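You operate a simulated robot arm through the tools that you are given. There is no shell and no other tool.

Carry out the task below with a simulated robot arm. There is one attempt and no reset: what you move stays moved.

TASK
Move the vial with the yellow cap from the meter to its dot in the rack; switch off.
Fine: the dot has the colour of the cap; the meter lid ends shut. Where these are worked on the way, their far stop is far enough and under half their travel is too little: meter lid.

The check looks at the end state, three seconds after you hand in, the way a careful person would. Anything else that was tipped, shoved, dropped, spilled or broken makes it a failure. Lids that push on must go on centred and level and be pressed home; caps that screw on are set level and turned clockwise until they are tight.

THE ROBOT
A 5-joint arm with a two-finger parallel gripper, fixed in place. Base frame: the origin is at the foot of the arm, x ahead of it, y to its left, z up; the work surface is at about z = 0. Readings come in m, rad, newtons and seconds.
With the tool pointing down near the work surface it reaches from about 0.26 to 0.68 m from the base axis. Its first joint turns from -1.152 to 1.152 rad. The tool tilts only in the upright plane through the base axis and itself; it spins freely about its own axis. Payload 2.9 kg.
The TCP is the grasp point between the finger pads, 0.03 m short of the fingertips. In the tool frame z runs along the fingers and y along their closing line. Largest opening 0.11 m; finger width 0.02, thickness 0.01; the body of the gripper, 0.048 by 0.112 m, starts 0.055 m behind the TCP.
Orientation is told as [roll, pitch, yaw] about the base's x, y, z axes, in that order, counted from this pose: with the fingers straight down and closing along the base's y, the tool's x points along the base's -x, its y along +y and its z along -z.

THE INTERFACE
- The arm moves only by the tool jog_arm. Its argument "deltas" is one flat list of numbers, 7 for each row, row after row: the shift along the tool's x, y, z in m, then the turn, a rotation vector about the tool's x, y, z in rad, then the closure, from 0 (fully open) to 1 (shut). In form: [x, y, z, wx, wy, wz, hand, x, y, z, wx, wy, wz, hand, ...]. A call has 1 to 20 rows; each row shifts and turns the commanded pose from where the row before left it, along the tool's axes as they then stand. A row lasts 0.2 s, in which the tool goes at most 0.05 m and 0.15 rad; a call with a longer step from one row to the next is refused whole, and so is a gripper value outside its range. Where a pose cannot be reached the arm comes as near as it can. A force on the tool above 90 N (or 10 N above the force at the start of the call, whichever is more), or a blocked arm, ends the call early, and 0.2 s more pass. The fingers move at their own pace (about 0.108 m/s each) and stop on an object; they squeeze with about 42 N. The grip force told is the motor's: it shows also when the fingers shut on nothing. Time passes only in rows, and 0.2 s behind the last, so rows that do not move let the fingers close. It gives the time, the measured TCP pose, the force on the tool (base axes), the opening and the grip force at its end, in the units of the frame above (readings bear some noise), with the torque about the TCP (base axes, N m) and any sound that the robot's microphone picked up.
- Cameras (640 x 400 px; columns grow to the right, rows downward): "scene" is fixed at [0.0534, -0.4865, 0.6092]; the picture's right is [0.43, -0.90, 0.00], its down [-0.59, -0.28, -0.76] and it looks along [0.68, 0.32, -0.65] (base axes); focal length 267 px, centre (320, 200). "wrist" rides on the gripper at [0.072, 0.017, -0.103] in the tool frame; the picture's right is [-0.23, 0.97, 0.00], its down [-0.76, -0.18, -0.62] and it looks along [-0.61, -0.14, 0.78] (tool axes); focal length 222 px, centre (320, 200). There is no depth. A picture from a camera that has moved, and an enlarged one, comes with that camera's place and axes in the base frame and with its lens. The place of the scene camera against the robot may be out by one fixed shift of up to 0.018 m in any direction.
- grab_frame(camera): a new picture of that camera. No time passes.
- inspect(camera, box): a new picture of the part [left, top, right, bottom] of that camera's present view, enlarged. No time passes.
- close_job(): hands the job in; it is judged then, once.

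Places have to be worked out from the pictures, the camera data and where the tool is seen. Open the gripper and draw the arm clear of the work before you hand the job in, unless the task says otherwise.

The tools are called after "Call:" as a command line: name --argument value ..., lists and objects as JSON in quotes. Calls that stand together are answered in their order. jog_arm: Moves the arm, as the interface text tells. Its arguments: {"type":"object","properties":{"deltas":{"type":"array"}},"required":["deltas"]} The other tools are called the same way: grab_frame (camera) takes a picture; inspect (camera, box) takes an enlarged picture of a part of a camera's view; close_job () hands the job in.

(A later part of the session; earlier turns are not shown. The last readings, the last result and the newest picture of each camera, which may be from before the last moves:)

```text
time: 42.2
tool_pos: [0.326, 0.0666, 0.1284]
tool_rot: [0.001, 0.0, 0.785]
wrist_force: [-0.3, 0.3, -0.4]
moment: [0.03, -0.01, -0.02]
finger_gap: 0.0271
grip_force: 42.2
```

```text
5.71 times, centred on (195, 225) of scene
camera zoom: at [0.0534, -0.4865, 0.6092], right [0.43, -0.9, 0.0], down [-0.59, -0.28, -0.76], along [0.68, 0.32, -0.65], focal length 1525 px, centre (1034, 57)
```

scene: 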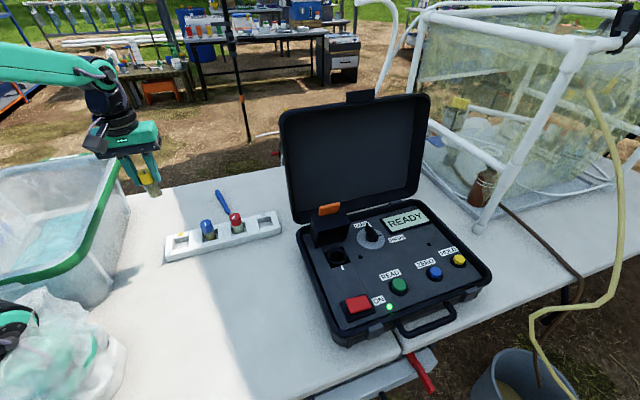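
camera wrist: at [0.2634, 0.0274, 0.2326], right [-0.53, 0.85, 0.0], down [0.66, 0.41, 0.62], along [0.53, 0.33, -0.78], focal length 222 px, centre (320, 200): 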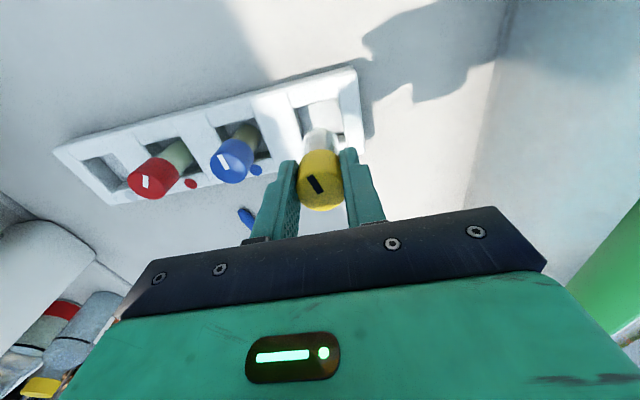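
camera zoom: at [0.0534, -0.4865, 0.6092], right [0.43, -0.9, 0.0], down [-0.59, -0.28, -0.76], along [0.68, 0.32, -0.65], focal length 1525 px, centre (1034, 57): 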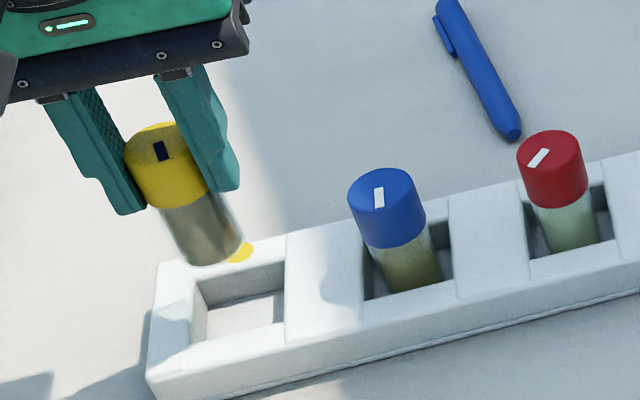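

Alignment is within ~2 mm of the hole centre (margins ~7 mm). I nudge 1.5 mm and lower the vial into the hole to z≈0.09.

Call:
jog_arm --deltas '[0, 0.0015, 0.01, 0, 0, 0, 1, 0, 0, 0.012, 0, 0, 0, 1, 0, 0, 0.01, 0, 0, 0, 1, 0, 0, 0.006, 0, 0, 0, 1]'

Call:
inspect --camera "wrist" --box '[230, 60, 390, 220]'

Call:
inspect --camera "scene" --box '[150, 190, 250, 270]'

```text
time: 43.2
tool_pos: [0.3256, 0.0673, 0.0897]
tool_rot: [0.001, 0.0, 0.786]
wrist_force: [-0.1, 0.6, -0.3]
moment: [0.01, -0.04, 0.03]
finger_gap: 0.0271
grip_force: 41.6
```

```text
2.50 times, centred on (310, 140) of wrist
camera zoom: at [0.2632, 0.0274, 0.1933], right [-0.53, 0.85, 0.0], down [0.66, 0.41, 0.62], along [0.53, 0.33, -0.78], focal length 555 px, centre (345, 350)
```

zoom: 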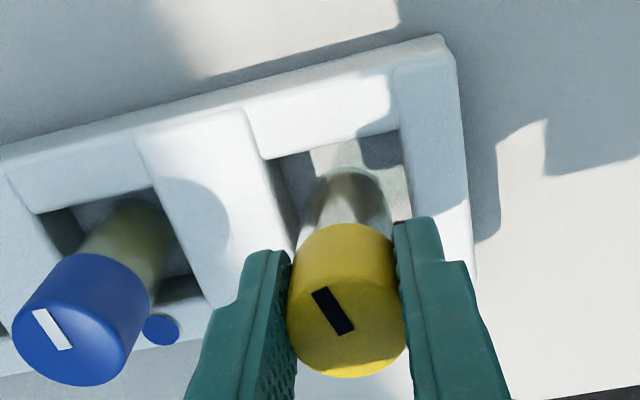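

```text
5.00 times, centred on (200, 230) of scene
camera zoom: at [0.0534, -0.4865, 0.6092], right [0.43, -0.9, 0.0], down [-0.59, -0.28, -0.76], along [0.68, 0.32, -0.65], focal length 1335 px, centre (920, 50)
```

zoom: 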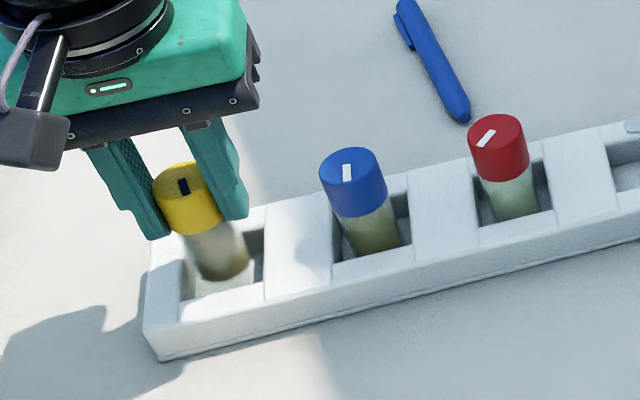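

The vial is entering the hole without touching. I lower in small steps, watching for contact with the floor.

Call:
jog_arm --deltas '[0, 0, 0.003, 0, 0, 0, 1, 0, 0, 0.003, 0, 0, 0, 1, 0, 0, 0.002, 0, 0, 0, 1]'

```text
time: 44.0
tool_pos: [0.3257, 0.0685, 0.0818]
tool_rot: [-0.001, 0.001, 0.784]
wrist_force: [0.2, -0.3, 0.1]
moment: [0.01, -0.01, -0.02]
finger_gap: 0.0271
grip_force: 42.4
```

No contact yet at z 0.082. I go on 1 mm at a time.

Call:
jog_arm --deltas '[0, 0, 0.001, 0, 0, 0, 1, 0, 0, 0.001, 0, 0, 0, 1, 0, 0, 0.001, 0, 0, 0, 1]'

Call:
inspect --camera "scene" --box '[150, 190, 250, 270]'

```text
time: 44.8
tool_pos: [0.3246, 0.0684, 0.0793]
tool_rot: [0.0, 0.001, 0.787]
wrist_force: [0.2, -0.4, -0.7]
moment: [-0.04, 0.0, -0.03]
finger_gap: 0.0272
grip_force: 41.7
```

```text
5.00 times, centred on (200, 230) of scene
camera zoom: at [0.0534, -0.4865, 0.6092], right [0.43, -0.9, 0.0], down [-0.59, -0.28, -0.76], along [0.68, 0.32, -0.65], focal length 1335 px, centre (920, 50)
```

zoom: 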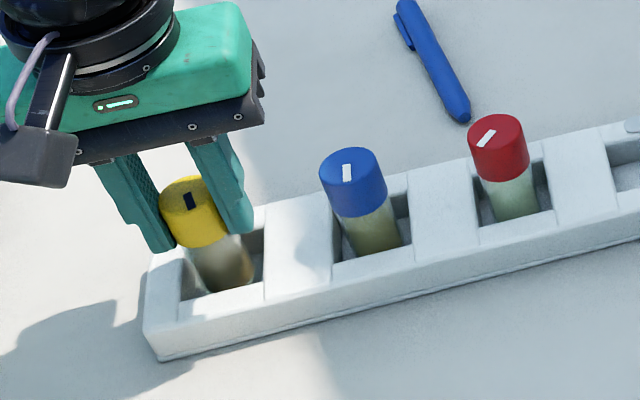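

Still no contact at z 0.079. I continue 1 mm steps.

Call:
jog_arm --deltas '[0, 0, 0.001, 0, 0, 0, 1, 0, 0, 0.001, 0, 0, 0, 1]'

```text
time: 45.4
tool_pos: [0.325, 0.0683, 0.0765]
tool_rot: [-0.001, 0.001, 0.786]
wrist_force: [1.3, -0.4, -0.8]
moment: [0.02, -0.01, -0.01]
finger_gap: 0.027
grip_force: 42.2
```

Call:
jog_arm --deltas '[0, 0, 0.001, 0, 0, 0, 1, 0, 0, 0.001, 0, 0, 0, 1]'

Call:
inspect --camera "scene" --box '[150, 190, 250, 270]'

Call:
inspect --camera "wrist" --box '[230, 60, 390, 220]'

```text
time: 46.0
tool_pos: [0.3244, 0.0683, 0.0759]
tool_rot: [-0.001, 0.0, 0.785]
wrist_force: [-0.3, -0.3, 0.7]
moment: [-0.03, -0.03, 0.0]
finger_gap: 0.0272
grip_force: 41.7
```

```text
5.00 times, centred on (200, 230) of scene
camera zoom: at [0.0534, -0.4865, 0.6092], right [0.43, -0.9, 0.0], down [-0.59, -0.28, -0.76], along [0.68, 0.32, -0.65], focal length 1335 px, centre (920, 50)
```

zoom: 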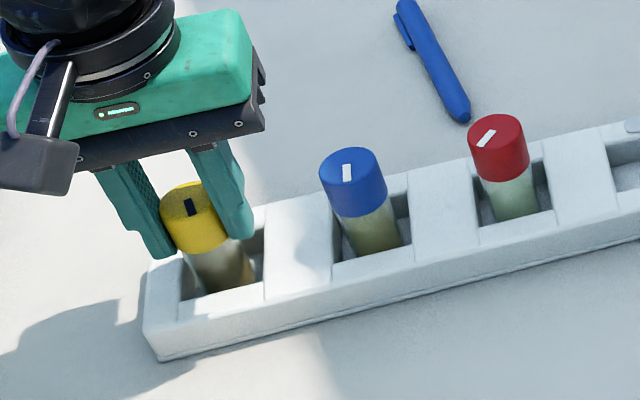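

```text
2.50 times, centred on (310, 140) of wrist
camera zoom: at [0.2618, 0.0285, 0.1789], right [-0.53, 0.85, 0.0], down [0.66, 0.41, 0.62], along [0.53, 0.33, -0.78], focal length 555 px, centre (345, 350)
```

zoom: 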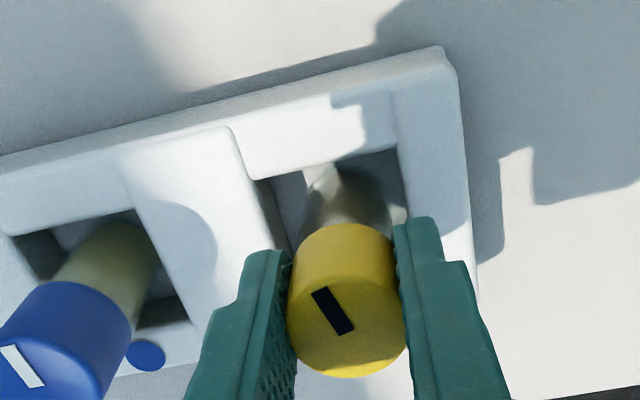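

No contact yet; the cap is about level with its neighbours, so it must be close. I continue 1 mm steps.

Call:
jog_arm --deltas '[0, 0, 0.001, 0, 0, 0, 1, 0, 0, 0.0005, 0, 0, 0, 1]'

```text
time: 46.6
tool_pos: [0.324, 0.068, 0.0752]
tool_rot: [0.0, -0.001, 0.786]
wrist_force: [-1.5, -3.2, 8.6]
moment: [-0.16, 0.07, -0.01]
finger_gap: 0.0274
grip_force: 42.1
```

Contact: +8.6 N upward — the vial stands on the rack floor. I relieve slightly and open the fingers.

Call:
jog_arm --deltas '[0, 0, -0.0008, 0, 0, 0, 1, 0, 0, 0, 0, 0, 0, 0.68, 0, 0, 0, 0, 0, 0, 0.5, 0, 0, 0, 0, 0, 0, 0.45]'

Call:
inspect --camera "wrist" --box '[220, 60, 400, 220]'

Call:
inspect --camera "scene" --box '[150, 190, 250, 270]'

```text
time: 47.6
tool_pos: [0.3252, 0.0672, 0.0745]
tool_rot: [0.002, 0.001, 0.785]
wrist_force: [1.4, -0.5, 0.0]
moment: [0.02, 0.02, 0.03]
finger_gap: 0.0606
grip_force: 0.1
```

```text
2.50 times, centred on (310, 140) of wrist
camera zoom: at [0.2618, 0.028, 0.1784], right [-0.53, 0.85, 0.0], down [0.66, 0.41, 0.62], along [0.53, 0.33, -0.78], focal length 555 px, centre (345, 350)
```

zoom: 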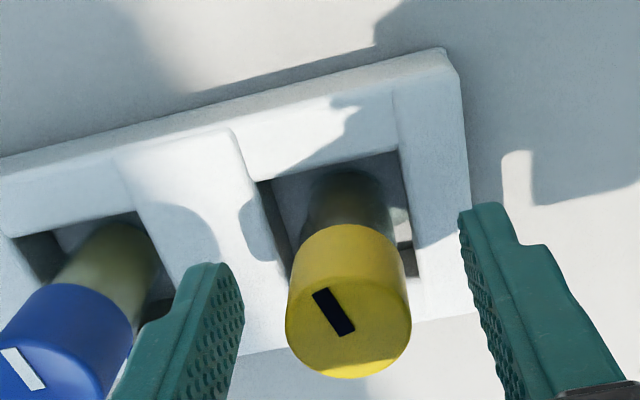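

```text
5.00 times, centred on (200, 230) of scene
camera zoom: at [0.0534, -0.4865, 0.6092], right [0.43, -0.9, 0.0], down [-0.59, -0.28, -0.76], along [0.68, 0.32, -0.65], focal length 1335 px, centre (920, 50)
```

zoom: 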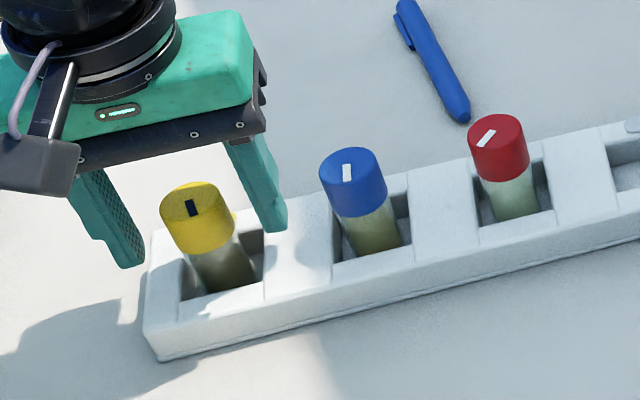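

The vial stands upright in the yellow-dot hole, free of the fingers. I rise straight up and look.

Call:
jog_arm --deltas '[0, 0, -0.01, 0, 0, 0, 0.45, 0, 0, -0.025, 0, 0, 0, 0.45, 0, 0, -0.04, 0, 0, 0, 0.45, 0, 0, -0.045, 0, 0, 0, 0.45, 0, 0, -0.045, 0, 0, 0, 0.45]'

Call:
grab_frame --camera "wrist"

Call:
grab_frame --camera "scene"

```text
time: 48.8
tool_pos: [0.3252, 0.0677, 0.2423]
tool_rot: [-0.001, -0.001, 0.784]
wrist_force: [-0.1, -0.6, -0.5]
moment: [-0.01, 0.01, 0.02]
finger_gap: 0.0604
grip_force: 0.0
```

```text
taken
camera wrist: at [0.2625, 0.0289, 0.3448], right [-0.53, 0.85, 0.0], down [0.66, 0.41, 0.62], along [0.53, 0.33, -0.78], focal length 222 px, centre (320, 200)
```

wrist: 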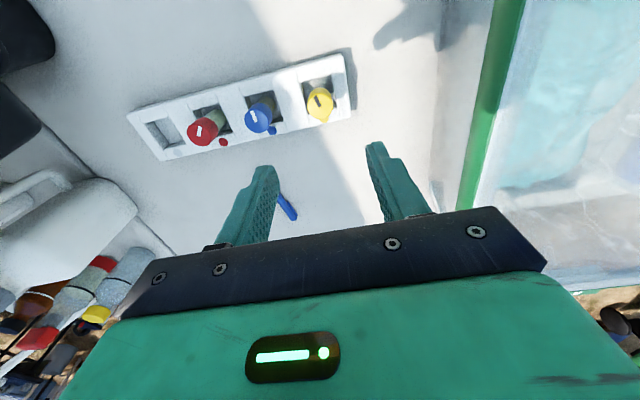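

```text
taken
```

scene: 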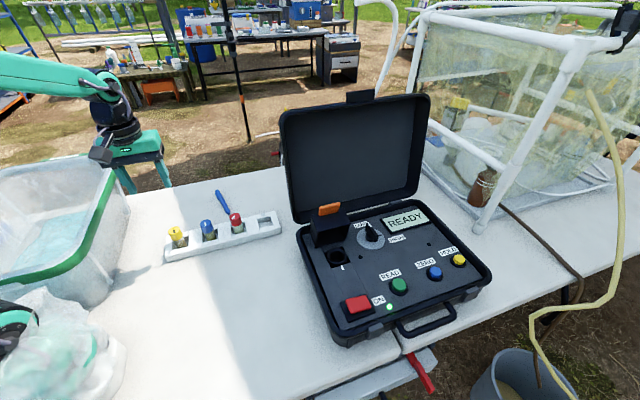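

The yellow vial sits in its place, neighbours undisturbed. Now I go back over the meter at z≈0.28 by the same safe route, to close the hood by its tab.

Call:
jog_arm --deltas '[0, 0, -0.04, 0, 0, 0, 0.42, 0.02938, -0.02943, 0, 0, 0, 0, 0.42, 0.02938, -0.02943, 0, 0, 0, 0, 0.42, 0.02938, -0.02943, 0, 0, 0, 0, 0.42, 0.02938, -0.02943, 0, 0, 0, 0, 0.42, 0.02938, -0.02943, 0, 0, 0, 0, 0.42, 0.02938, -0.02943, 0, 0, 0, 0, 0.42, 0.02938, -0.02943, 0, 0, 0, 0, 0.42, 0.02938, -0.02943, 0, 0, 0, 0, 0.42, -0.0045, -0.0347, 0, 0, 0, 0, 0.42, -0.0045, -0.0347, 0, 0, 0, 0, 0.42, -0.0045, -0.0347, 0, 0, 0, 0, 0.42, -0.0045, -0.0347, 0, 0, 0, 0, 0.42]'

Call:
grab_frame --camera "wrist"

Call:
grab_frame --camera "scene"

```text
time: 51.6
tool_pos: [0.4343, -0.3508, 0.2798]
tool_rot: [0.002, 0.0, 0.786]
wrist_force: [0.9, 0.7, 0.4]
moment: [-0.02, 0.0, 0.03]
finger_gap: 0.0641
grip_force: 0.0
```

```text
taken
camera wrist: at [0.3726, -0.391, 0.3832], right [-0.53, 0.85, 0.0], down [0.66, 0.41, 0.62], along [0.53, 0.33, -0.78], focal length 222 px, centre (320, 200)
```

wrist: 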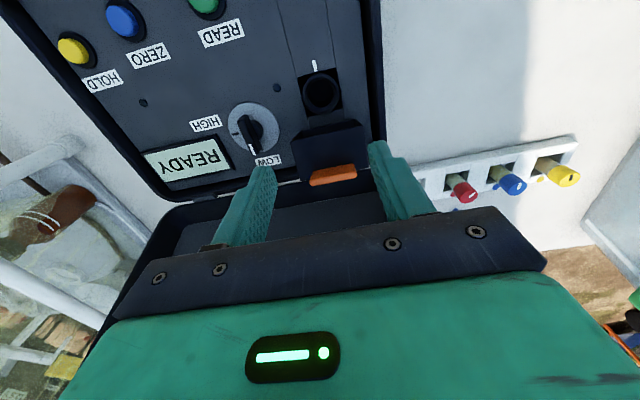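

```text
taken
```

scene: 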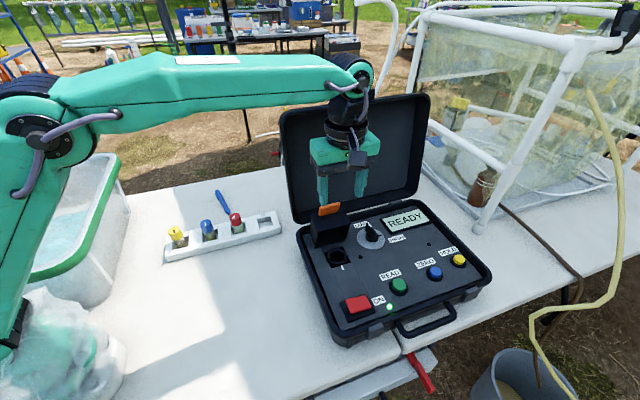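

I enlarge the tab to confirm where it stands before lowering over it.

Call:
inspect --camera "wrist" --box '[270, 60, 400, 210]'

Call:
inspect --camera "scene" --box '[290, 180, 380, 280]'

```text
2.67 times, centred on (335, 135) of wrist
camera zoom: at [0.3726, -0.391, 0.3832], right [-0.53, 0.85, 0.0], down [0.66, 0.41, 0.62], along [0.53, 0.33, -0.78], focal length 592 px, centre (280, 373)
```

zoom: 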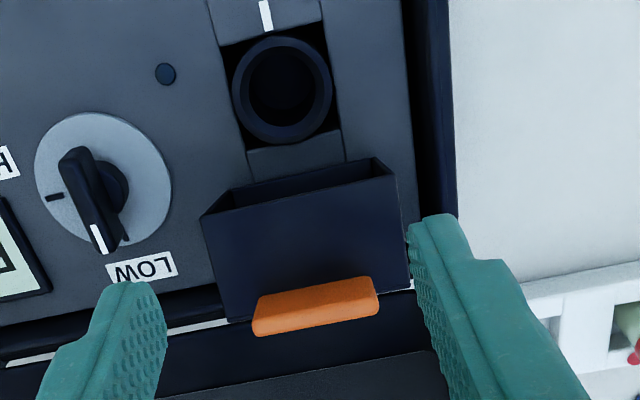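

```text
4.00 times, centred on (335, 230) of scene
camera zoom: at [0.0534, -0.4865, 0.6092], right [0.43, -0.9, 0.0], down [-0.59, -0.28, -0.76], along [0.68, 0.32, -0.65], focal length 1068 px, centre (260, 80)
```

zoom: 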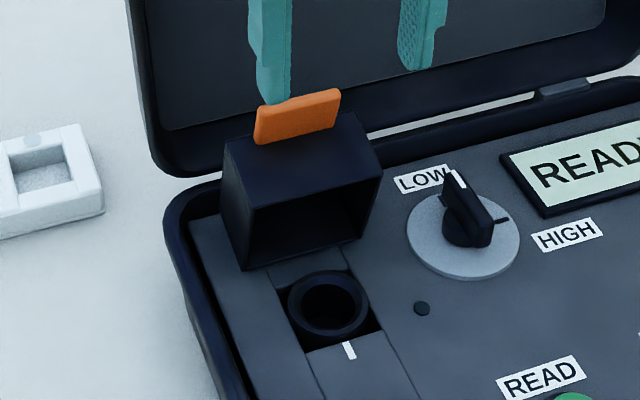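

The tab's centre is at about v 0.12, u 0.554, top z≈0.195. I move back over it and lower with fingers straddling it (TCP z≈0.20), not yet closing.

Call:
jog_arm --deltas '[-0.0315, 0.0005, 0, 0, 0, 0, 0.42, -0.0315, 0, 0, 0, 0, 0, 0.42, 0, 0, 0.03, 0, 0, 0, 0.42, 0, 0, 0.03, 0, 0, 0, 0.42, 0, 0, 0.019, 0, 0, 0, 0.42]'

Call:
grab_frame --camera "wrist"

Call:
inspect --camera "scene" --box '[280, 130, 400, 280]'

```text
time: 52.8
tool_pos: [0.4802, -0.3042, 0.1991]
tool_rot: [0.0, 0.0, 0.783]
wrist_force: [0.6, -0.3, -0.3]
moment: [-0.01, -0.02, 0.0]
finger_gap: 0.0636
grip_force: 0.1
```

```text
taken
camera wrist: at [0.4175, -0.3445, 0.303], right [-0.53, 0.85, 0.0], down [0.66, 0.41, 0.62], along [0.53, 0.33, -0.78], focal length 222 px, centre (320, 200)
```

wrist: 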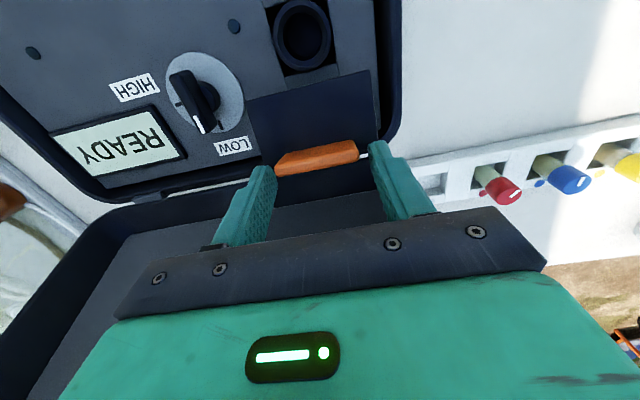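

```text
2.67 times, centred on (340, 205) of scene
camera zoom: at [0.0534, -0.4865, 0.6092], right [0.43, -0.9, 0.0], down [-0.59, -0.28, -0.76], along [0.68, 0.32, -0.65], focal length 712 px, centre (267, 187)
```

zoom: 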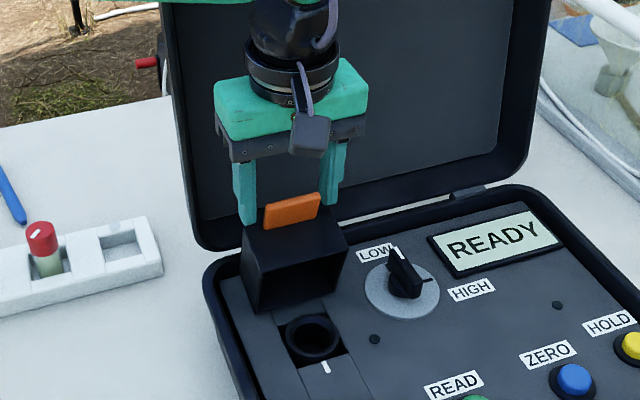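

The fingers straddle the tab just as when I let it go. I close on it.

Call:
jog_arm --deltas '[0, 0, 0, 0, 0, 0, 1, 0, 0, 0, 0, 0, 0, 1, 0, 0, 0, 0, 0, 0, 1]'

Call:
inspect --camera "wrist" --box '[230, 100, 430, 240]'

```text
time: 53.6
tool_pos: [0.4802, -0.3041, 0.1991]
tool_rot: [-0.001, 0.0, 0.787]
wrist_force: [-2.3, 2.8, -1.8]
moment: [-0.02, -0.15, -0.09]
finger_gap: 0.0495
grip_force: 45.2
```

```text
2.86 times, centred on (330, 170) of wrist
camera zoom: at [0.4175, -0.3444, 0.303], right [-0.53, 0.85, 0.0], down [0.66, 0.41, 0.62], along [0.53, 0.33, -0.78], focal length 635 px, centre (291, 286)
```

zoom: 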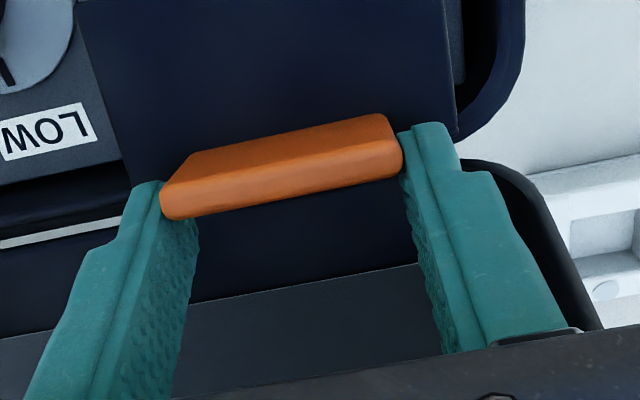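

The tab is gripped with little load. I swing it back down along the same arc (pivot ≈ v 0.104, z 0.075), first the top part.

Call:
jog_arm --deltas '[0.006, 0, -0.0009, 0, 0, 0, 1, 0.0075, 0, -0.0007, 0, 0, 0, 1, 0.0075, 0, -0.0003, 0, 0, 0, 1, 0.009, 0, 0.0005, 0, 0, 0, 1, 0.009, 0, 0.0011, 0, 0, 0, 1]'

Call:
inspect --camera "scene" --box '[280, 130, 400, 280]'

```text
time: 54.8
tool_pos: [0.4499, -0.3335, 0.2013]
tool_rot: [0.004, 0.0, 0.785]
wrist_force: [-3.4, 21.5, -2.1]
moment: [1.3, -0.84, -0.29]
finger_gap: 0.0494
grip_force: 45.4
```

```text
2.67 times, centred on (340, 205) of scene
camera zoom: at [0.0534, -0.4865, 0.6092], right [0.43, -0.9, 0.0], down [-0.59, -0.28, -0.76], along [0.68, 0.32, -0.65], focal length 712 px, centre (267, 187)
```

zoom: 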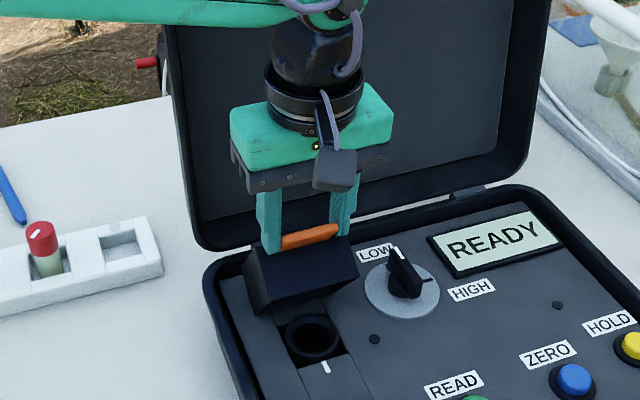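

The hood is coming down smoothly with ~13 N hinge drag. I continue along the arc and ease the sideways load.

Call:
jog_arm --deltas '[0.0083, 0.002, 0.0025, 0, 0, 0, 1, 0.0082, 0, 0.003, 0, 0, 0, 1, 0.0086, 0, 0.0038, 0, 0, 0, 1, 0.0086, 0, 0.0043, 0, 0, 0, 1]'

Call:
inspect --camera "scene" --box '[280, 130, 400, 280]'

```text
time: 55.8
tool_pos: [0.4276, -0.3561, 0.1911]
tool_rot: [-0.009, -0.001, 0.786]
wrist_force: [17.5, -3.4, 6.4]
moment: [1.1, -1.03, 0.42]
finger_gap: 0.0496
grip_force: 44.8
```

```text
2.67 times, centred on (340, 205) of scene
camera zoom: at [0.0534, -0.4865, 0.6092], right [0.43, -0.9, 0.0], down [-0.59, -0.28, -0.76], along [0.68, 0.32, -0.65], focal length 712 px, centre (267, 187)
```

zoom: 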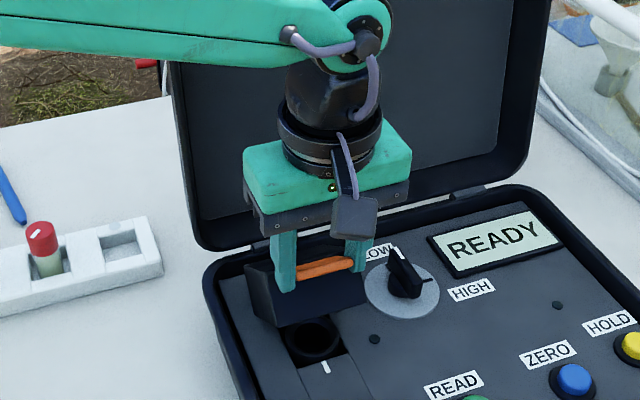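

On track at about half-closed. I continue down the arc.

Call:
jog_arm --deltas '[0.009, -0.001, 0.006, 0, 0, 0, 1, 0.0088, 0, 0.0063, 0, 0, 0, 1, 0.0067, 0, 0.0067, 0, 0, 0, 1, 0.0067, 0, 0.0067, 0, 0, 0, 1]'

Call:
inspect --camera "scene" --box '[280, 130, 400, 280]'

```text
time: 56.8
tool_pos: [0.4067, -0.3789, 0.1644]
tool_rot: [-0.006, 0.0, 0.783]
wrist_force: [14.8, -13.5, 13.5]
moment: [1.23, -0.51, 0.3]
finger_gap: 0.0493
grip_force: 45.1
```

```text
2.67 times, centred on (340, 205) of scene
camera zoom: at [0.0533, -0.4865, 0.6092], right [0.43, -0.9, 0.0], down [-0.59, -0.28, -0.76], along [0.68, 0.32, -0.65], focal length 712 px, centre (267, 187)
```

zoom: 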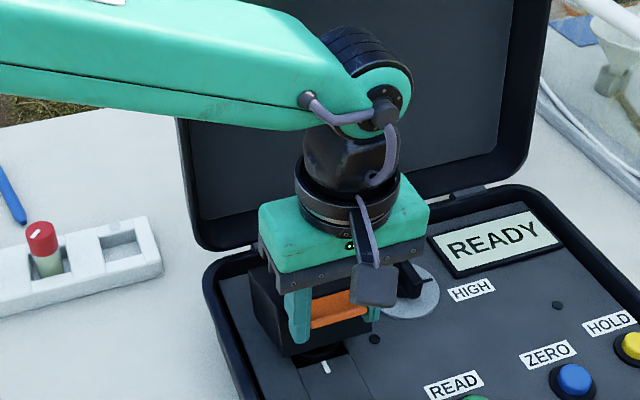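

Three quarters closed. I continue towards shut, correcting 2.5 mm sideways.

Call:
jog_arm --deltas '[0.0055, -0.0025, 0.0077, 0, 0, 0, 1, 0.0053, 0, 0.0078, 0, 0, 0, 1, 0.0042, 0, 0.0075, 0, 0, 0, 1]'

Call:
inspect --camera "scene" --box '[280, 150, 400, 290]'

Call:
inspect --camera "wrist" --box '[220, 80, 440, 240]'

```text
time: 57.6
tool_pos: [0.3946, -0.389, 0.1384]
tool_rot: [0.006, 0.0, 0.781]
wrist_force: [-29.7, -7.3, 23.8]
moment: [0.59, 0.07, 0.47]
finger_gap: 0.0497
grip_force: 45.5
```

```text
2.86 times, centred on (340, 220) of scene
camera zoom: at [0.0532, -0.4864, 0.6093], right [0.43, -0.9, 0.0], down [-0.59, -0.28, -0.76], along [0.68, 0.32, -0.65], focal length 763 px, centre (263, 143)
```

zoom: 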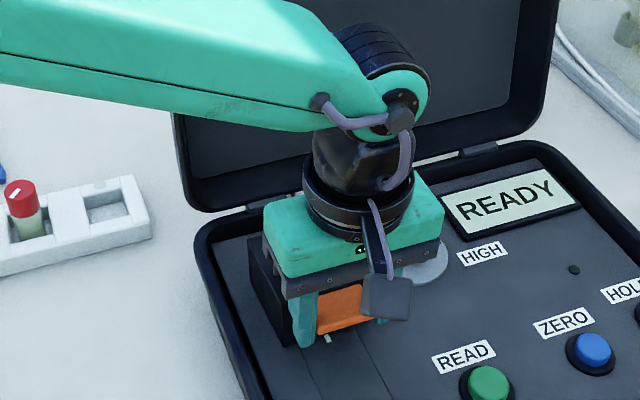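

```text
2.50 times, centred on (330, 160) of wrist
camera zoom: at [0.3331, -0.4292, 0.242], right [-0.52, 0.85, 0.01], down [0.67, 0.41, 0.62], along [0.53, 0.33, -0.78], focal length 555 px, centre (295, 300)
```

zoom: 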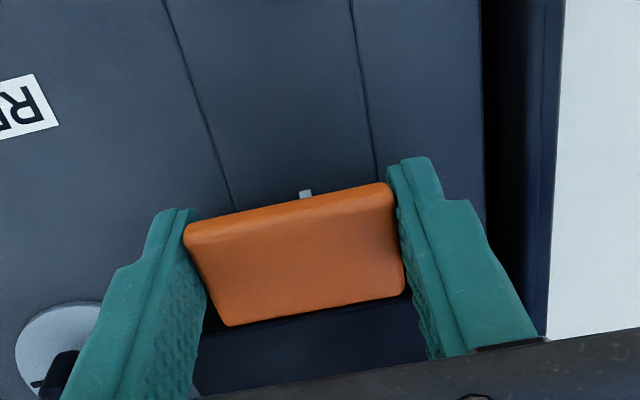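

Nearly shut (z 0.138); the tab pushes me forward by 26 N, so I should be ~3 mm more toward −v. I correct and go down a little more.

Call:
jog_arm --deltas '[0.0035, 0.002, 0.001, 0, 0, 0, 1, 0.0005, 0, 0.003, 0, 0, 0, 1]'

Call:
inspect --camera "wrist" --box '[220, 80, 440, 240]'

```text
time: 58.2
tool_pos: [0.3947, -0.3893, 0.1352]
tool_rot: [-0.002, 0.001, 0.785]
wrist_force: [-10.2, 0.0, 17.0]
moment: [0.86, -0.63, -0.01]
finger_gap: 0.0497
grip_force: 45.0
```

```text
2.50 times, centred on (330, 160) of wrist
camera zoom: at [0.3319, -0.4297, 0.239], right [-0.53, 0.85, 0.0], down [0.66, 0.41, 0.62], along [0.53, 0.33, -0.78], focal length 555 px, centre (295, 300)
```

zoom: 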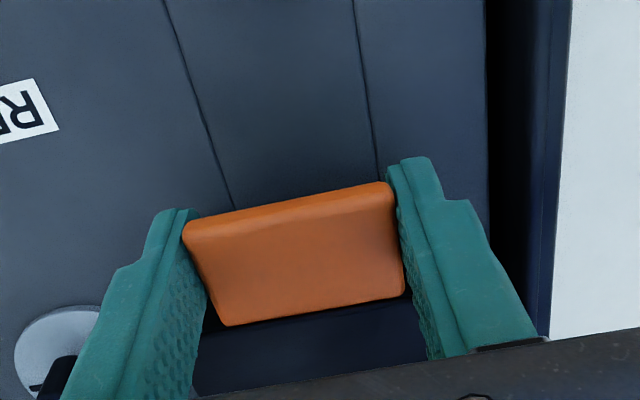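

White mark is hidden again, the hood is nearly down. I go down in 1.5 mm steps watching for the stop.

Call:
jog_arm --deltas '[0.001, 0, 0.0015, 0, 0, 0, 1, 0.0005, 0, 0.0015, 0, 0, 0, 1]'

Call:
inspect --camera "wrist" --box '[220, 80, 440, 240]'

```text
time: 58.8
tool_pos: [0.3934, -0.3908, 0.1326]
tool_rot: [-0.001, 0.0, 0.787]
wrist_force: [4.8, 4.1, 9.3]
moment: [0.93, -0.89, -0.12]
finger_gap: 0.0495
grip_force: 45.3
```

```text
2.50 times, centred on (330, 160) of wrist
camera zoom: at [0.3306, -0.431, 0.2353], right [-0.53, 0.85, 0.0], down [0.66, 0.42, 0.62], along [0.53, 0.33, -0.78], focal length 555 px, centre (295, 300)
```

zoom: 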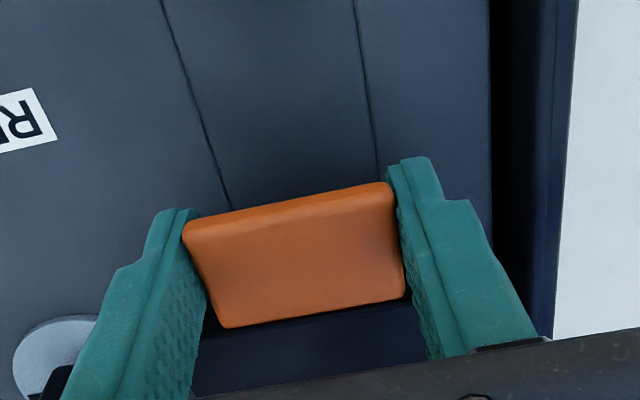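

Forces moderate (9 N up, typical hinge drag). I keep stepping down until the stop shows.

Call:
jog_arm --deltas '[0.0005, 0, 0.0015, 0, 0, 0, 1, 0.0005, 0, 0.0015, 0, 0, 0, 1]'

```text
time: 59.4
tool_pos: [0.3934, -0.3919, 0.1284]
tool_rot: [-0.001, 0.001, 0.788]
wrist_force: [18.6, 8.6, 3.1]
moment: [0.88, -1.06, -0.12]
finger_gap: 0.0495
grip_force: 44.9
```

Along-depth load is now +19 N (I'm a bit too far forward), no stop yet. I shift back 2 mm and step down further.

Call:
jog_arm --deltas '[-0.002, -0.001, 0.0015, 0, 0, 0, 1, 0, 0, 0.001, 0, 0, 0, 1]'

Call:
inspect --camera "wrist" --box '[220, 80, 440, 240]'

Call:
inspect --camera "scene" --box '[290, 180, 400, 300]'

```text
time: 60.0
tool_pos: [0.3931, -0.3929, 0.1281]
tool_rot: [0.001, 0.0, 0.784]
wrist_force: [-1.5, 1.8, 11.4]
moment: [0.95, -0.76, 0.28]
finger_gap: 0.0495
grip_force: 44.5
```

```text
2.50 times, centred on (330, 160) of wrist
camera zoom: at [0.329, -0.4325, 0.2315], right [-0.53, 0.85, 0.0], down [0.66, 0.41, 0.62], along [0.53, 0.33, -0.78], focal length 555 px, centre (295, 300)
```

zoom: 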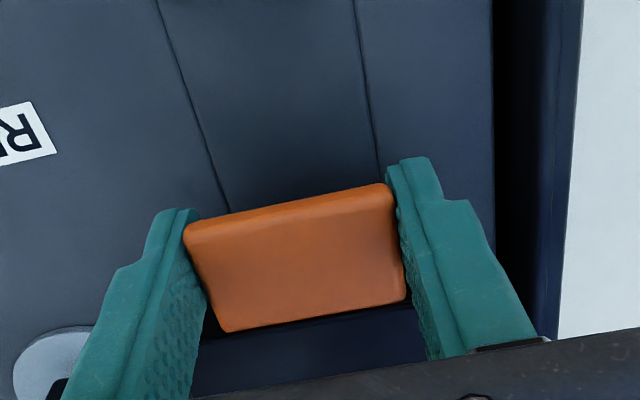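

```text
3.33 times, centred on (345, 240) of scene
camera zoom: at [0.0533, -0.4865, 0.6092], right [0.43, -0.9, 0.0], down [-0.59, -0.28, -0.76], along [0.68, 0.32, -0.65], focal length 890 px, centre (237, 67)
```

zoom: 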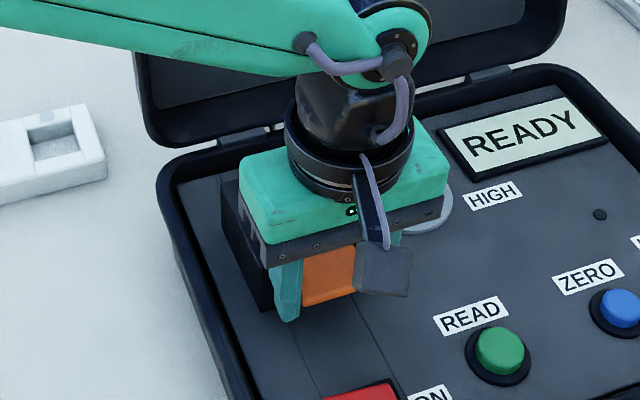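

The tab still looks ~4 mm above its original closed height. I continue down by 1.5 mm steps.

Call:
jog_arm --deltas '[0, 0, 0.0015, 0, 0, 0, 1, 0, 0, 0.0015, 0, 0, 0, 1]'

Call:
inspect --camera "wrist" --box '[220, 80, 440, 240]'

```text
time: 60.6
tool_pos: [0.3905, -0.3937, 0.1247]
tool_rot: [0.003, -0.001, 0.78]
wrist_force: [-29.9, -6.4, 20.2]
moment: [0.55, -0.39, 0.14]
finger_gap: 0.0495
grip_force: 45.1
```

```text
2.50 times, centred on (330, 160) of wrist
camera zoom: at [0.3283, -0.4334, 0.2276], right [-0.52, 0.85, 0.0], down [0.67, 0.41, 0.62], along [0.53, 0.33, -0.78], focal length 555 px, centre (295, 300)
```

zoom: 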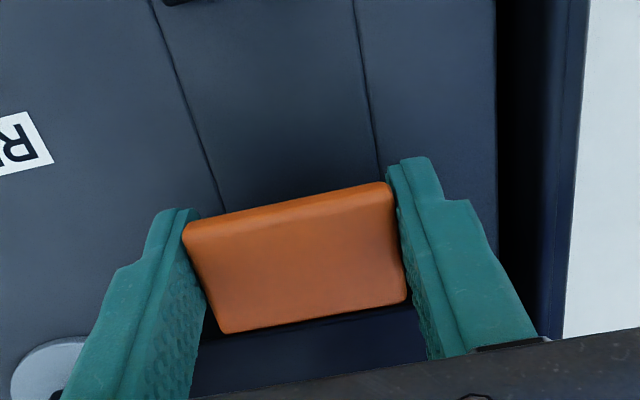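

The tab now measures at its original closed position (v −0.014 at z 0.115). I relieve the side loads and press 1 mm more to confirm the stop.

Call:
jog_arm --deltas '[0.0025, 0.0015, 0, 0, 0, 0, 1, 0, 0, 0.001, 0, 0, 0, 1, 0, 0, 0, 0, 0, 0, 1]'

Call:
inspect --camera "wrist" --box '[220, 80, 440, 240]'

```text
time: 61.4
tool_pos: [0.3911, -0.3949, 0.123]
tool_rot: [-0.002, 0.0, 0.785]
wrist_force: [-17.1, -2.9, 20.0]
moment: [0.85, -0.6, 0.02]
finger_gap: 0.0492
grip_force: 44.8
```

```text
2.50 times, centred on (330, 160) of wrist
camera zoom: at [0.328, -0.4335, 0.2262], right [-0.53, 0.85, 0.0], down [0.66, 0.41, 0.62], along [0.53, 0.33, -0.78], focal length 555 px, centre (295, 300)
```

zoom: 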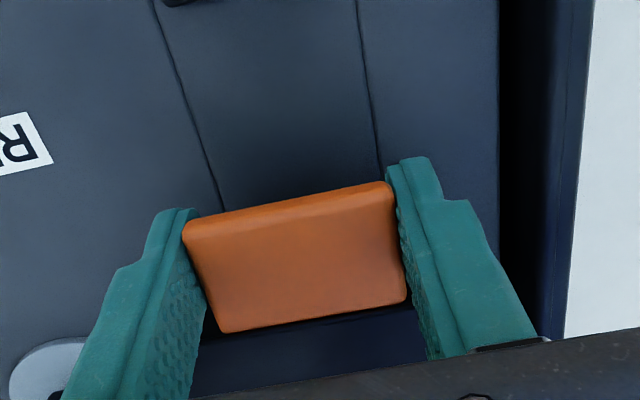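

Upward force ~20 N with little further travel, so it should be on or near its seat. I release the tab, rise, and compare the hood with its original closed look.

Call:
jog_arm --deltas '[0, 0, 0, 0, 0, 0, 0.45, 0, 0, 0, 0, 0, 0, 0.4, 0, 0, -0.02, 0, 0, 0, 0.4, 0, 0, -0.04, 0, 0, 0, 0.4, 0, 0, -0.018, 0, 0, 0, 0.4]'

Call:
inspect --camera "wrist" --box '[260, 80, 400, 230]'

Call:
inspect --camera "scene" --box '[300, 215, 400, 290]'

```text
time: 62.6
tool_pos: [0.3887, -0.3905, 0.2007]
tool_rot: [0.0, 0.0, 0.787]
wrist_force: [-0.6, -1.0, 1.1]
moment: [0.03, -0.01, -0.06]
finger_gap: 0.0662
grip_force: 0.1
```

```text
2.67 times, centred on (330, 155) of wrist
camera zoom: at [0.3258, -0.4308, 0.304], right [-0.53, 0.85, 0.0], down [0.66, 0.41, 0.62], along [0.53, 0.33, -0.78], focal length 592 px, centre (293, 320)
```

zoom: 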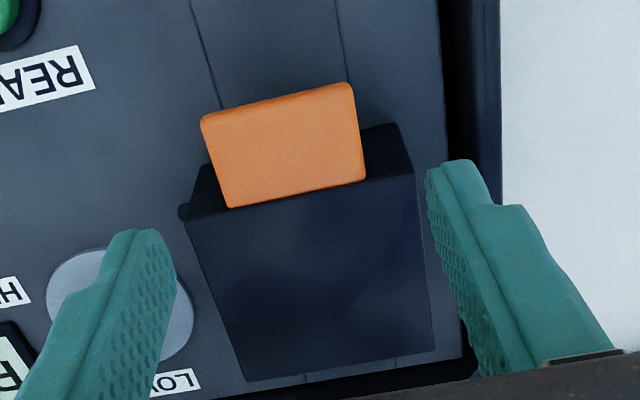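

```text
5.33 times, centred on (350, 252) of scene
camera zoom: at [0.0534, -0.4865, 0.6092], right [0.43, -0.9, 0.0], down [-0.59, -0.28, -0.76], along [0.68, 0.32, -0.65], focal length 1424 px, centre (160, -80)
```

zoom: 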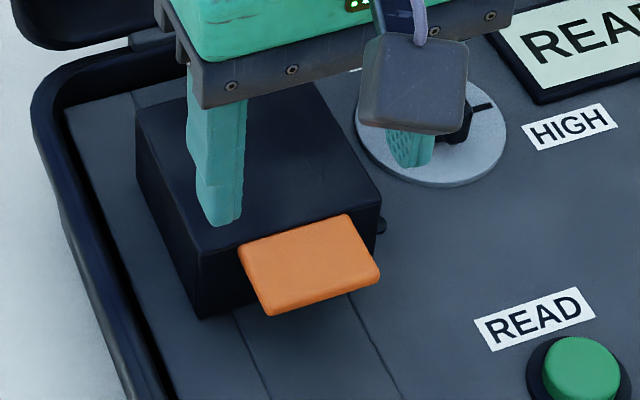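

The hood, tab and case coincide pixel-for-pixel with the original closed view. To be sure it is seated I close the fingers and press lightly on the tab from above.

Call:
jog_arm --deltas '[0, 0, 0, 0, 0, 0, 1, 0, -0.003, 0, 0, 0, 0, 1, 0, 0, 0.02, 0, 0, 0, 1, 0, 0, 0.02, 0, 0, 0, 1, 0, 0, 0.01, 0, 0, 0, 1]'

Call:
inspect --camera "wrist" --box '[240, 80, 400, 240]'

```text
time: 63.8
tool_pos: [0.3916, -0.3955, 0.1531]
tool_rot: [-0.002, 0.002, 0.785]
wrist_force: [0.4, -0.6, -0.4]
moment: [0.05, -0.03, -0.01]
finger_gap: 0.0001
grip_force: 37.6
```

```text
2.50 times, centred on (320, 160) of wrist
camera zoom: at [0.3288, -0.4358, 0.2563], right [-0.53, 0.85, 0.0], down [0.66, 0.41, 0.62], along [0.53, 0.33, -0.78], focal length 555 px, centre (320, 300)
```

zoom: 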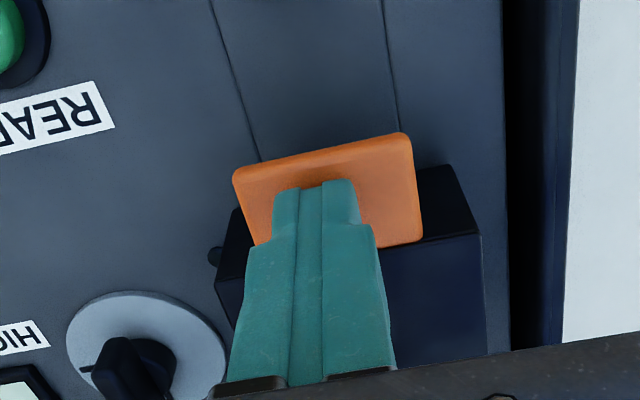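

Fingertips are centred ~8 mm above the tab. I lower in small steps until I feel it.

Call:
jog_arm --deltas '[0, 0, 0.003, 0, 0, 0, 1, 0, 0, 0.002, 0, 0, 0, 1, 0, 0, 0.0015, 0, 0, 0, 1, 0, 0, 0.001, 0, 0, 0, 1]'

```text
time: 64.8
tool_pos: [0.3932, -0.3963, 0.1466]
tool_rot: [-0.007, -0.001, 0.784]
wrist_force: [-13.1, 1.2, 31.4]
moment: [0.23, 0.2, 0.2]
finger_gap: 0.0
grip_force: 37.7
```

The tab is firm at 31 N: the hood is fully shut. I lift off and shift forward to look at the red switch.

Call:
jog_arm --deltas '[0, 0, -0.02, 0, 0, 0, 1, 0, 0, -0.035, 0, 0, 0, 1, 0.03, 0, 0, 0, 0, 0, 1, 0.03, 0, 0, 0, 0, 0, 1]'

Call:
grab_frame --camera "wrist"

Call:
inspect --camera "scene" --box '[310, 220, 420, 330]'

```text
time: 65.8
tool_pos: [0.3508, -0.4381, 0.1962]
tool_rot: [0.0, -0.001, 0.786]
wrist_force: [0.1, 0.2, -0.1]
moment: [-0.01, 0.01, 0.03]
finger_gap: 0.0
grip_force: 37.4
```

```text
taken
camera wrist: at [0.2879, -0.4769, 0.2986], right [-0.53, 0.85, 0.0], down [0.66, 0.41, 0.62], along [0.53, 0.33, -0.78], focal length 222 px, centre (320, 200)
```

wrist: 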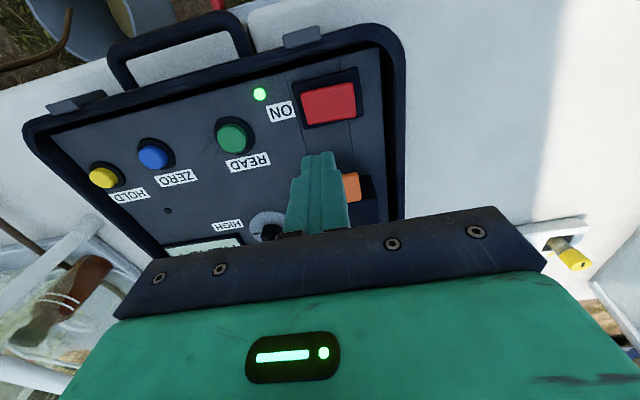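

```text
3.64 times, centred on (365, 275) of scene
camera zoom: at [0.0534, -0.4865, 0.6092], right [0.43, -0.9, 0.0], down [-0.59, -0.28, -0.76], along [0.68, 0.32, -0.65], focal length 971 px, centre (156, -73)
```

zoom: 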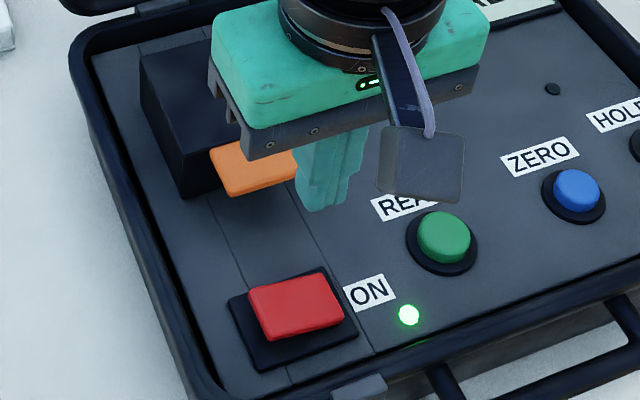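

I enlarge the red switch in both pictures to see whether it's a rocker or a push-button and which side is raised.

Call:
inspect --camera "wrist" --box '[270, 50, 390, 150]'

Call:
inspect --camera "scene" --box '[330, 280, 400, 330]'

```text
4.00 times, centred on (330, 100) of wrist
camera zoom: at [0.2879, -0.4769, 0.2986], right [-0.53, 0.85, 0.0], down [0.66, 0.41, 0.62], along [0.53, 0.33, -0.78], focal length 888 px, centre (280, 600)
```

zoom: 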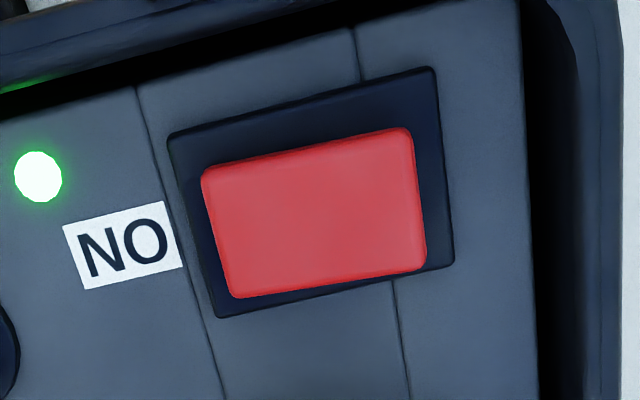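

```text
8.00 times, centred on (365, 305) of scene
camera zoom: at [0.0534, -0.4865, 0.6092], right [0.43, -0.9, 0.0], down [-0.59, -0.28, -0.76], along [0.68, 0.32, -0.65], focal length 2136 px, centre (-40, -640)
```

zoom: 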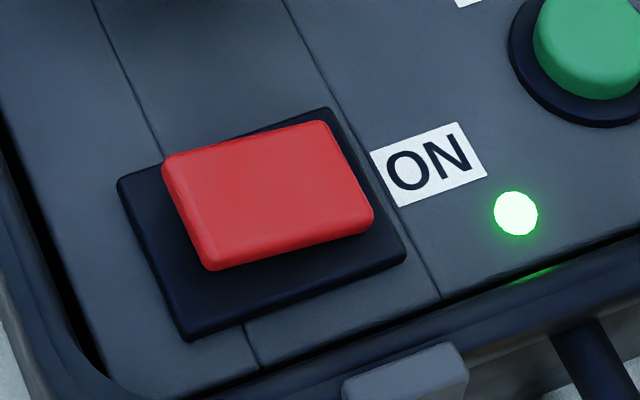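

It's a rocker: the right end by "ON" is down and the left end (−u) stands ~7 mm higher (left top z≈0.09, right ≈0.0835). I'll press the raised left end at about u 0.529, v −0.074, i.e. (0.322, -0.427). First I hover above it.

Call:
jog_arm --deltas '[0.0123, 0.0288, 0, 0, 0, 0, 1, 0, 0, 0.03, 0, 0, 0, 1, 0, 0, 0.026, 0, 0, 0, 1]'

Call:
grab_frame --camera "wrist"

Call:
inspect --camera "scene" --box '[300, 230, 420, 340]'

```text
time: 66.6
tool_pos: [0.3227, -0.4234, 0.1429]
tool_rot: [-0.002, 0.0, 0.786]
wrist_force: [0.4, -0.9, 0.5]
moment: [0.0, -0.03, 0.04]
finger_gap: 0.0003
grip_force: 37.9
```

```text
taken
camera wrist: at [0.2592, -0.4639, 0.246], right [-0.53, 0.85, 0.0], down [0.66, 0.41, 0.62], along [0.53, 0.33, -0.78], focal length 222 px, centre (320, 200)
```

wrist: 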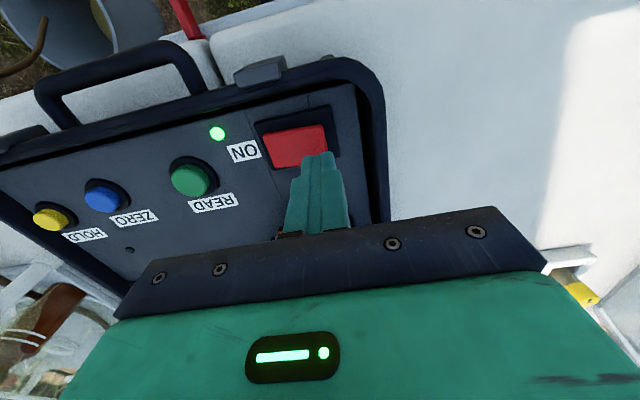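

```text
3.64 times, centred on (360, 285) of scene
camera zoom: at [0.0534, -0.4865, 0.6092], right [0.43, -0.9, 0.0], down [-0.59, -0.28, -0.76], along [0.68, 0.32, -0.65], focal length 971 px, centre (174, -109)
```

zoom: 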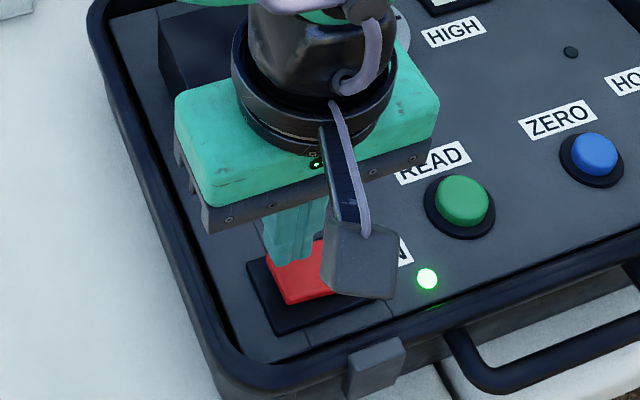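

I check in an enlarged view where the fingertips will land on the paddle.

Call:
inspect --camera "wrist" --box '[240, 90, 380, 210]'

Call:
inspect --camera "scene" --box '[330, 270, 400, 330]'

```text
3.33 times, centred on (310, 150) of wrist
camera zoom: at [0.2592, -0.4639, 0.246], right [-0.53, 0.85, 0.0], down [0.66, 0.41, 0.62], along [0.53, 0.33, -0.78], focal length 740 px, centre (353, 367)
```

zoom: 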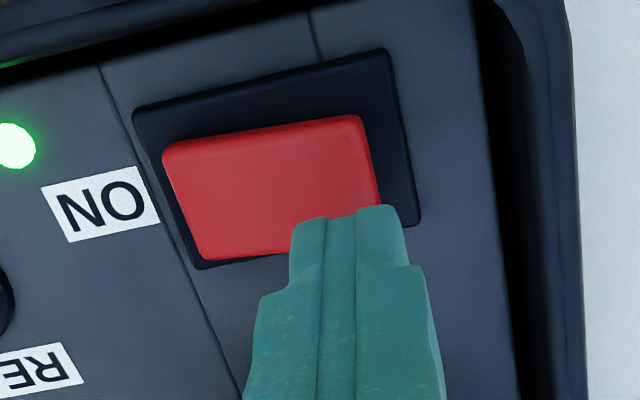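

```text
6.67 times, centred on (365, 300) of scene
camera zoom: at [0.0534, -0.4865, 0.6092], right [0.43, -0.9, 0.0], down [-0.59, -0.28, -0.76], along [0.68, 0.32, -0.65], focal length 1780 px, centre (20, -467)
```

zoom: 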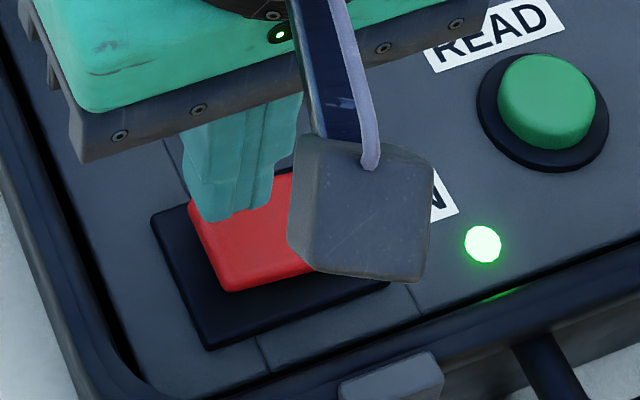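

The tips will land on the raised left end; I shift 4 mm inward and 3 mm forward to be squarely on it, then lower to just above contact.

Call:
jog_arm --deltas '[0.003, -0.004, 0.01, 0, 0, 0, 1, 0, 0, 0.007, 0, 0, 0, 1]'

Call:
inspect --camera "wrist" --box '[220, 90, 380, 210]'

Call:
inspect --camera "scene" --box '[330, 270, 400, 330]'

```text
time: 67.2
tool_pos: [0.3228, -0.4306, 0.1257]
tool_rot: [0.0, 0.001, 0.785]
wrist_force: [0.7, -0.9, 0.1]
moment: [0.0, 0.01, 0.04]
finger_gap: 0.0002
grip_force: 37.7
```

```text
3.33 times, centred on (300, 150) of wrist
camera zoom: at [0.2602, -0.4709, 0.2294], right [-0.53, 0.85, 0.0], down [0.66, 0.41, 0.62], along [0.53, 0.33, -0.78], focal length 740 px, centre (387, 367)
```

zoom: 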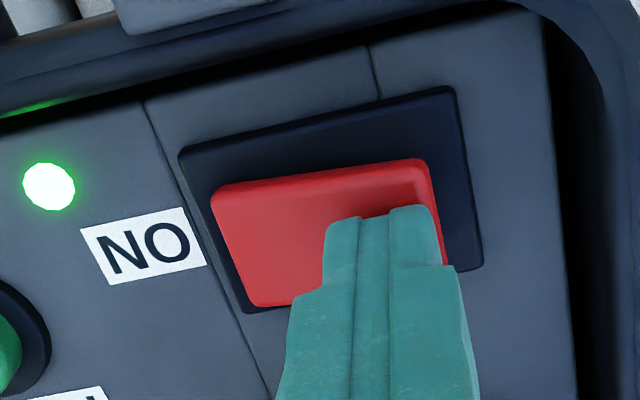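

```text
6.67 times, centred on (365, 300) of scene
camera zoom: at [0.0534, -0.4865, 0.6092], right [0.43, -0.9, 0.0], down [-0.59, -0.28, -0.76], along [0.68, 0.32, -0.65], focal length 1780 px, centre (20, -467)
```

zoom: 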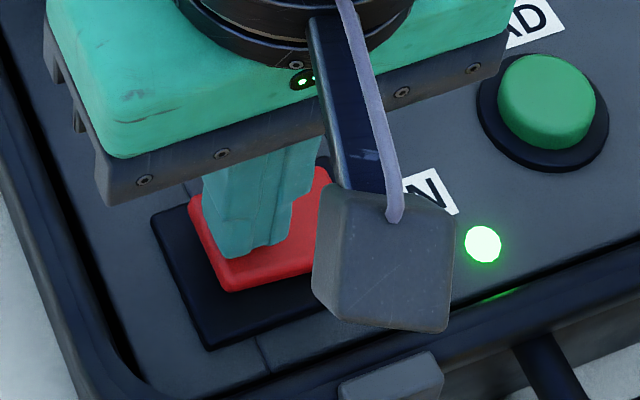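

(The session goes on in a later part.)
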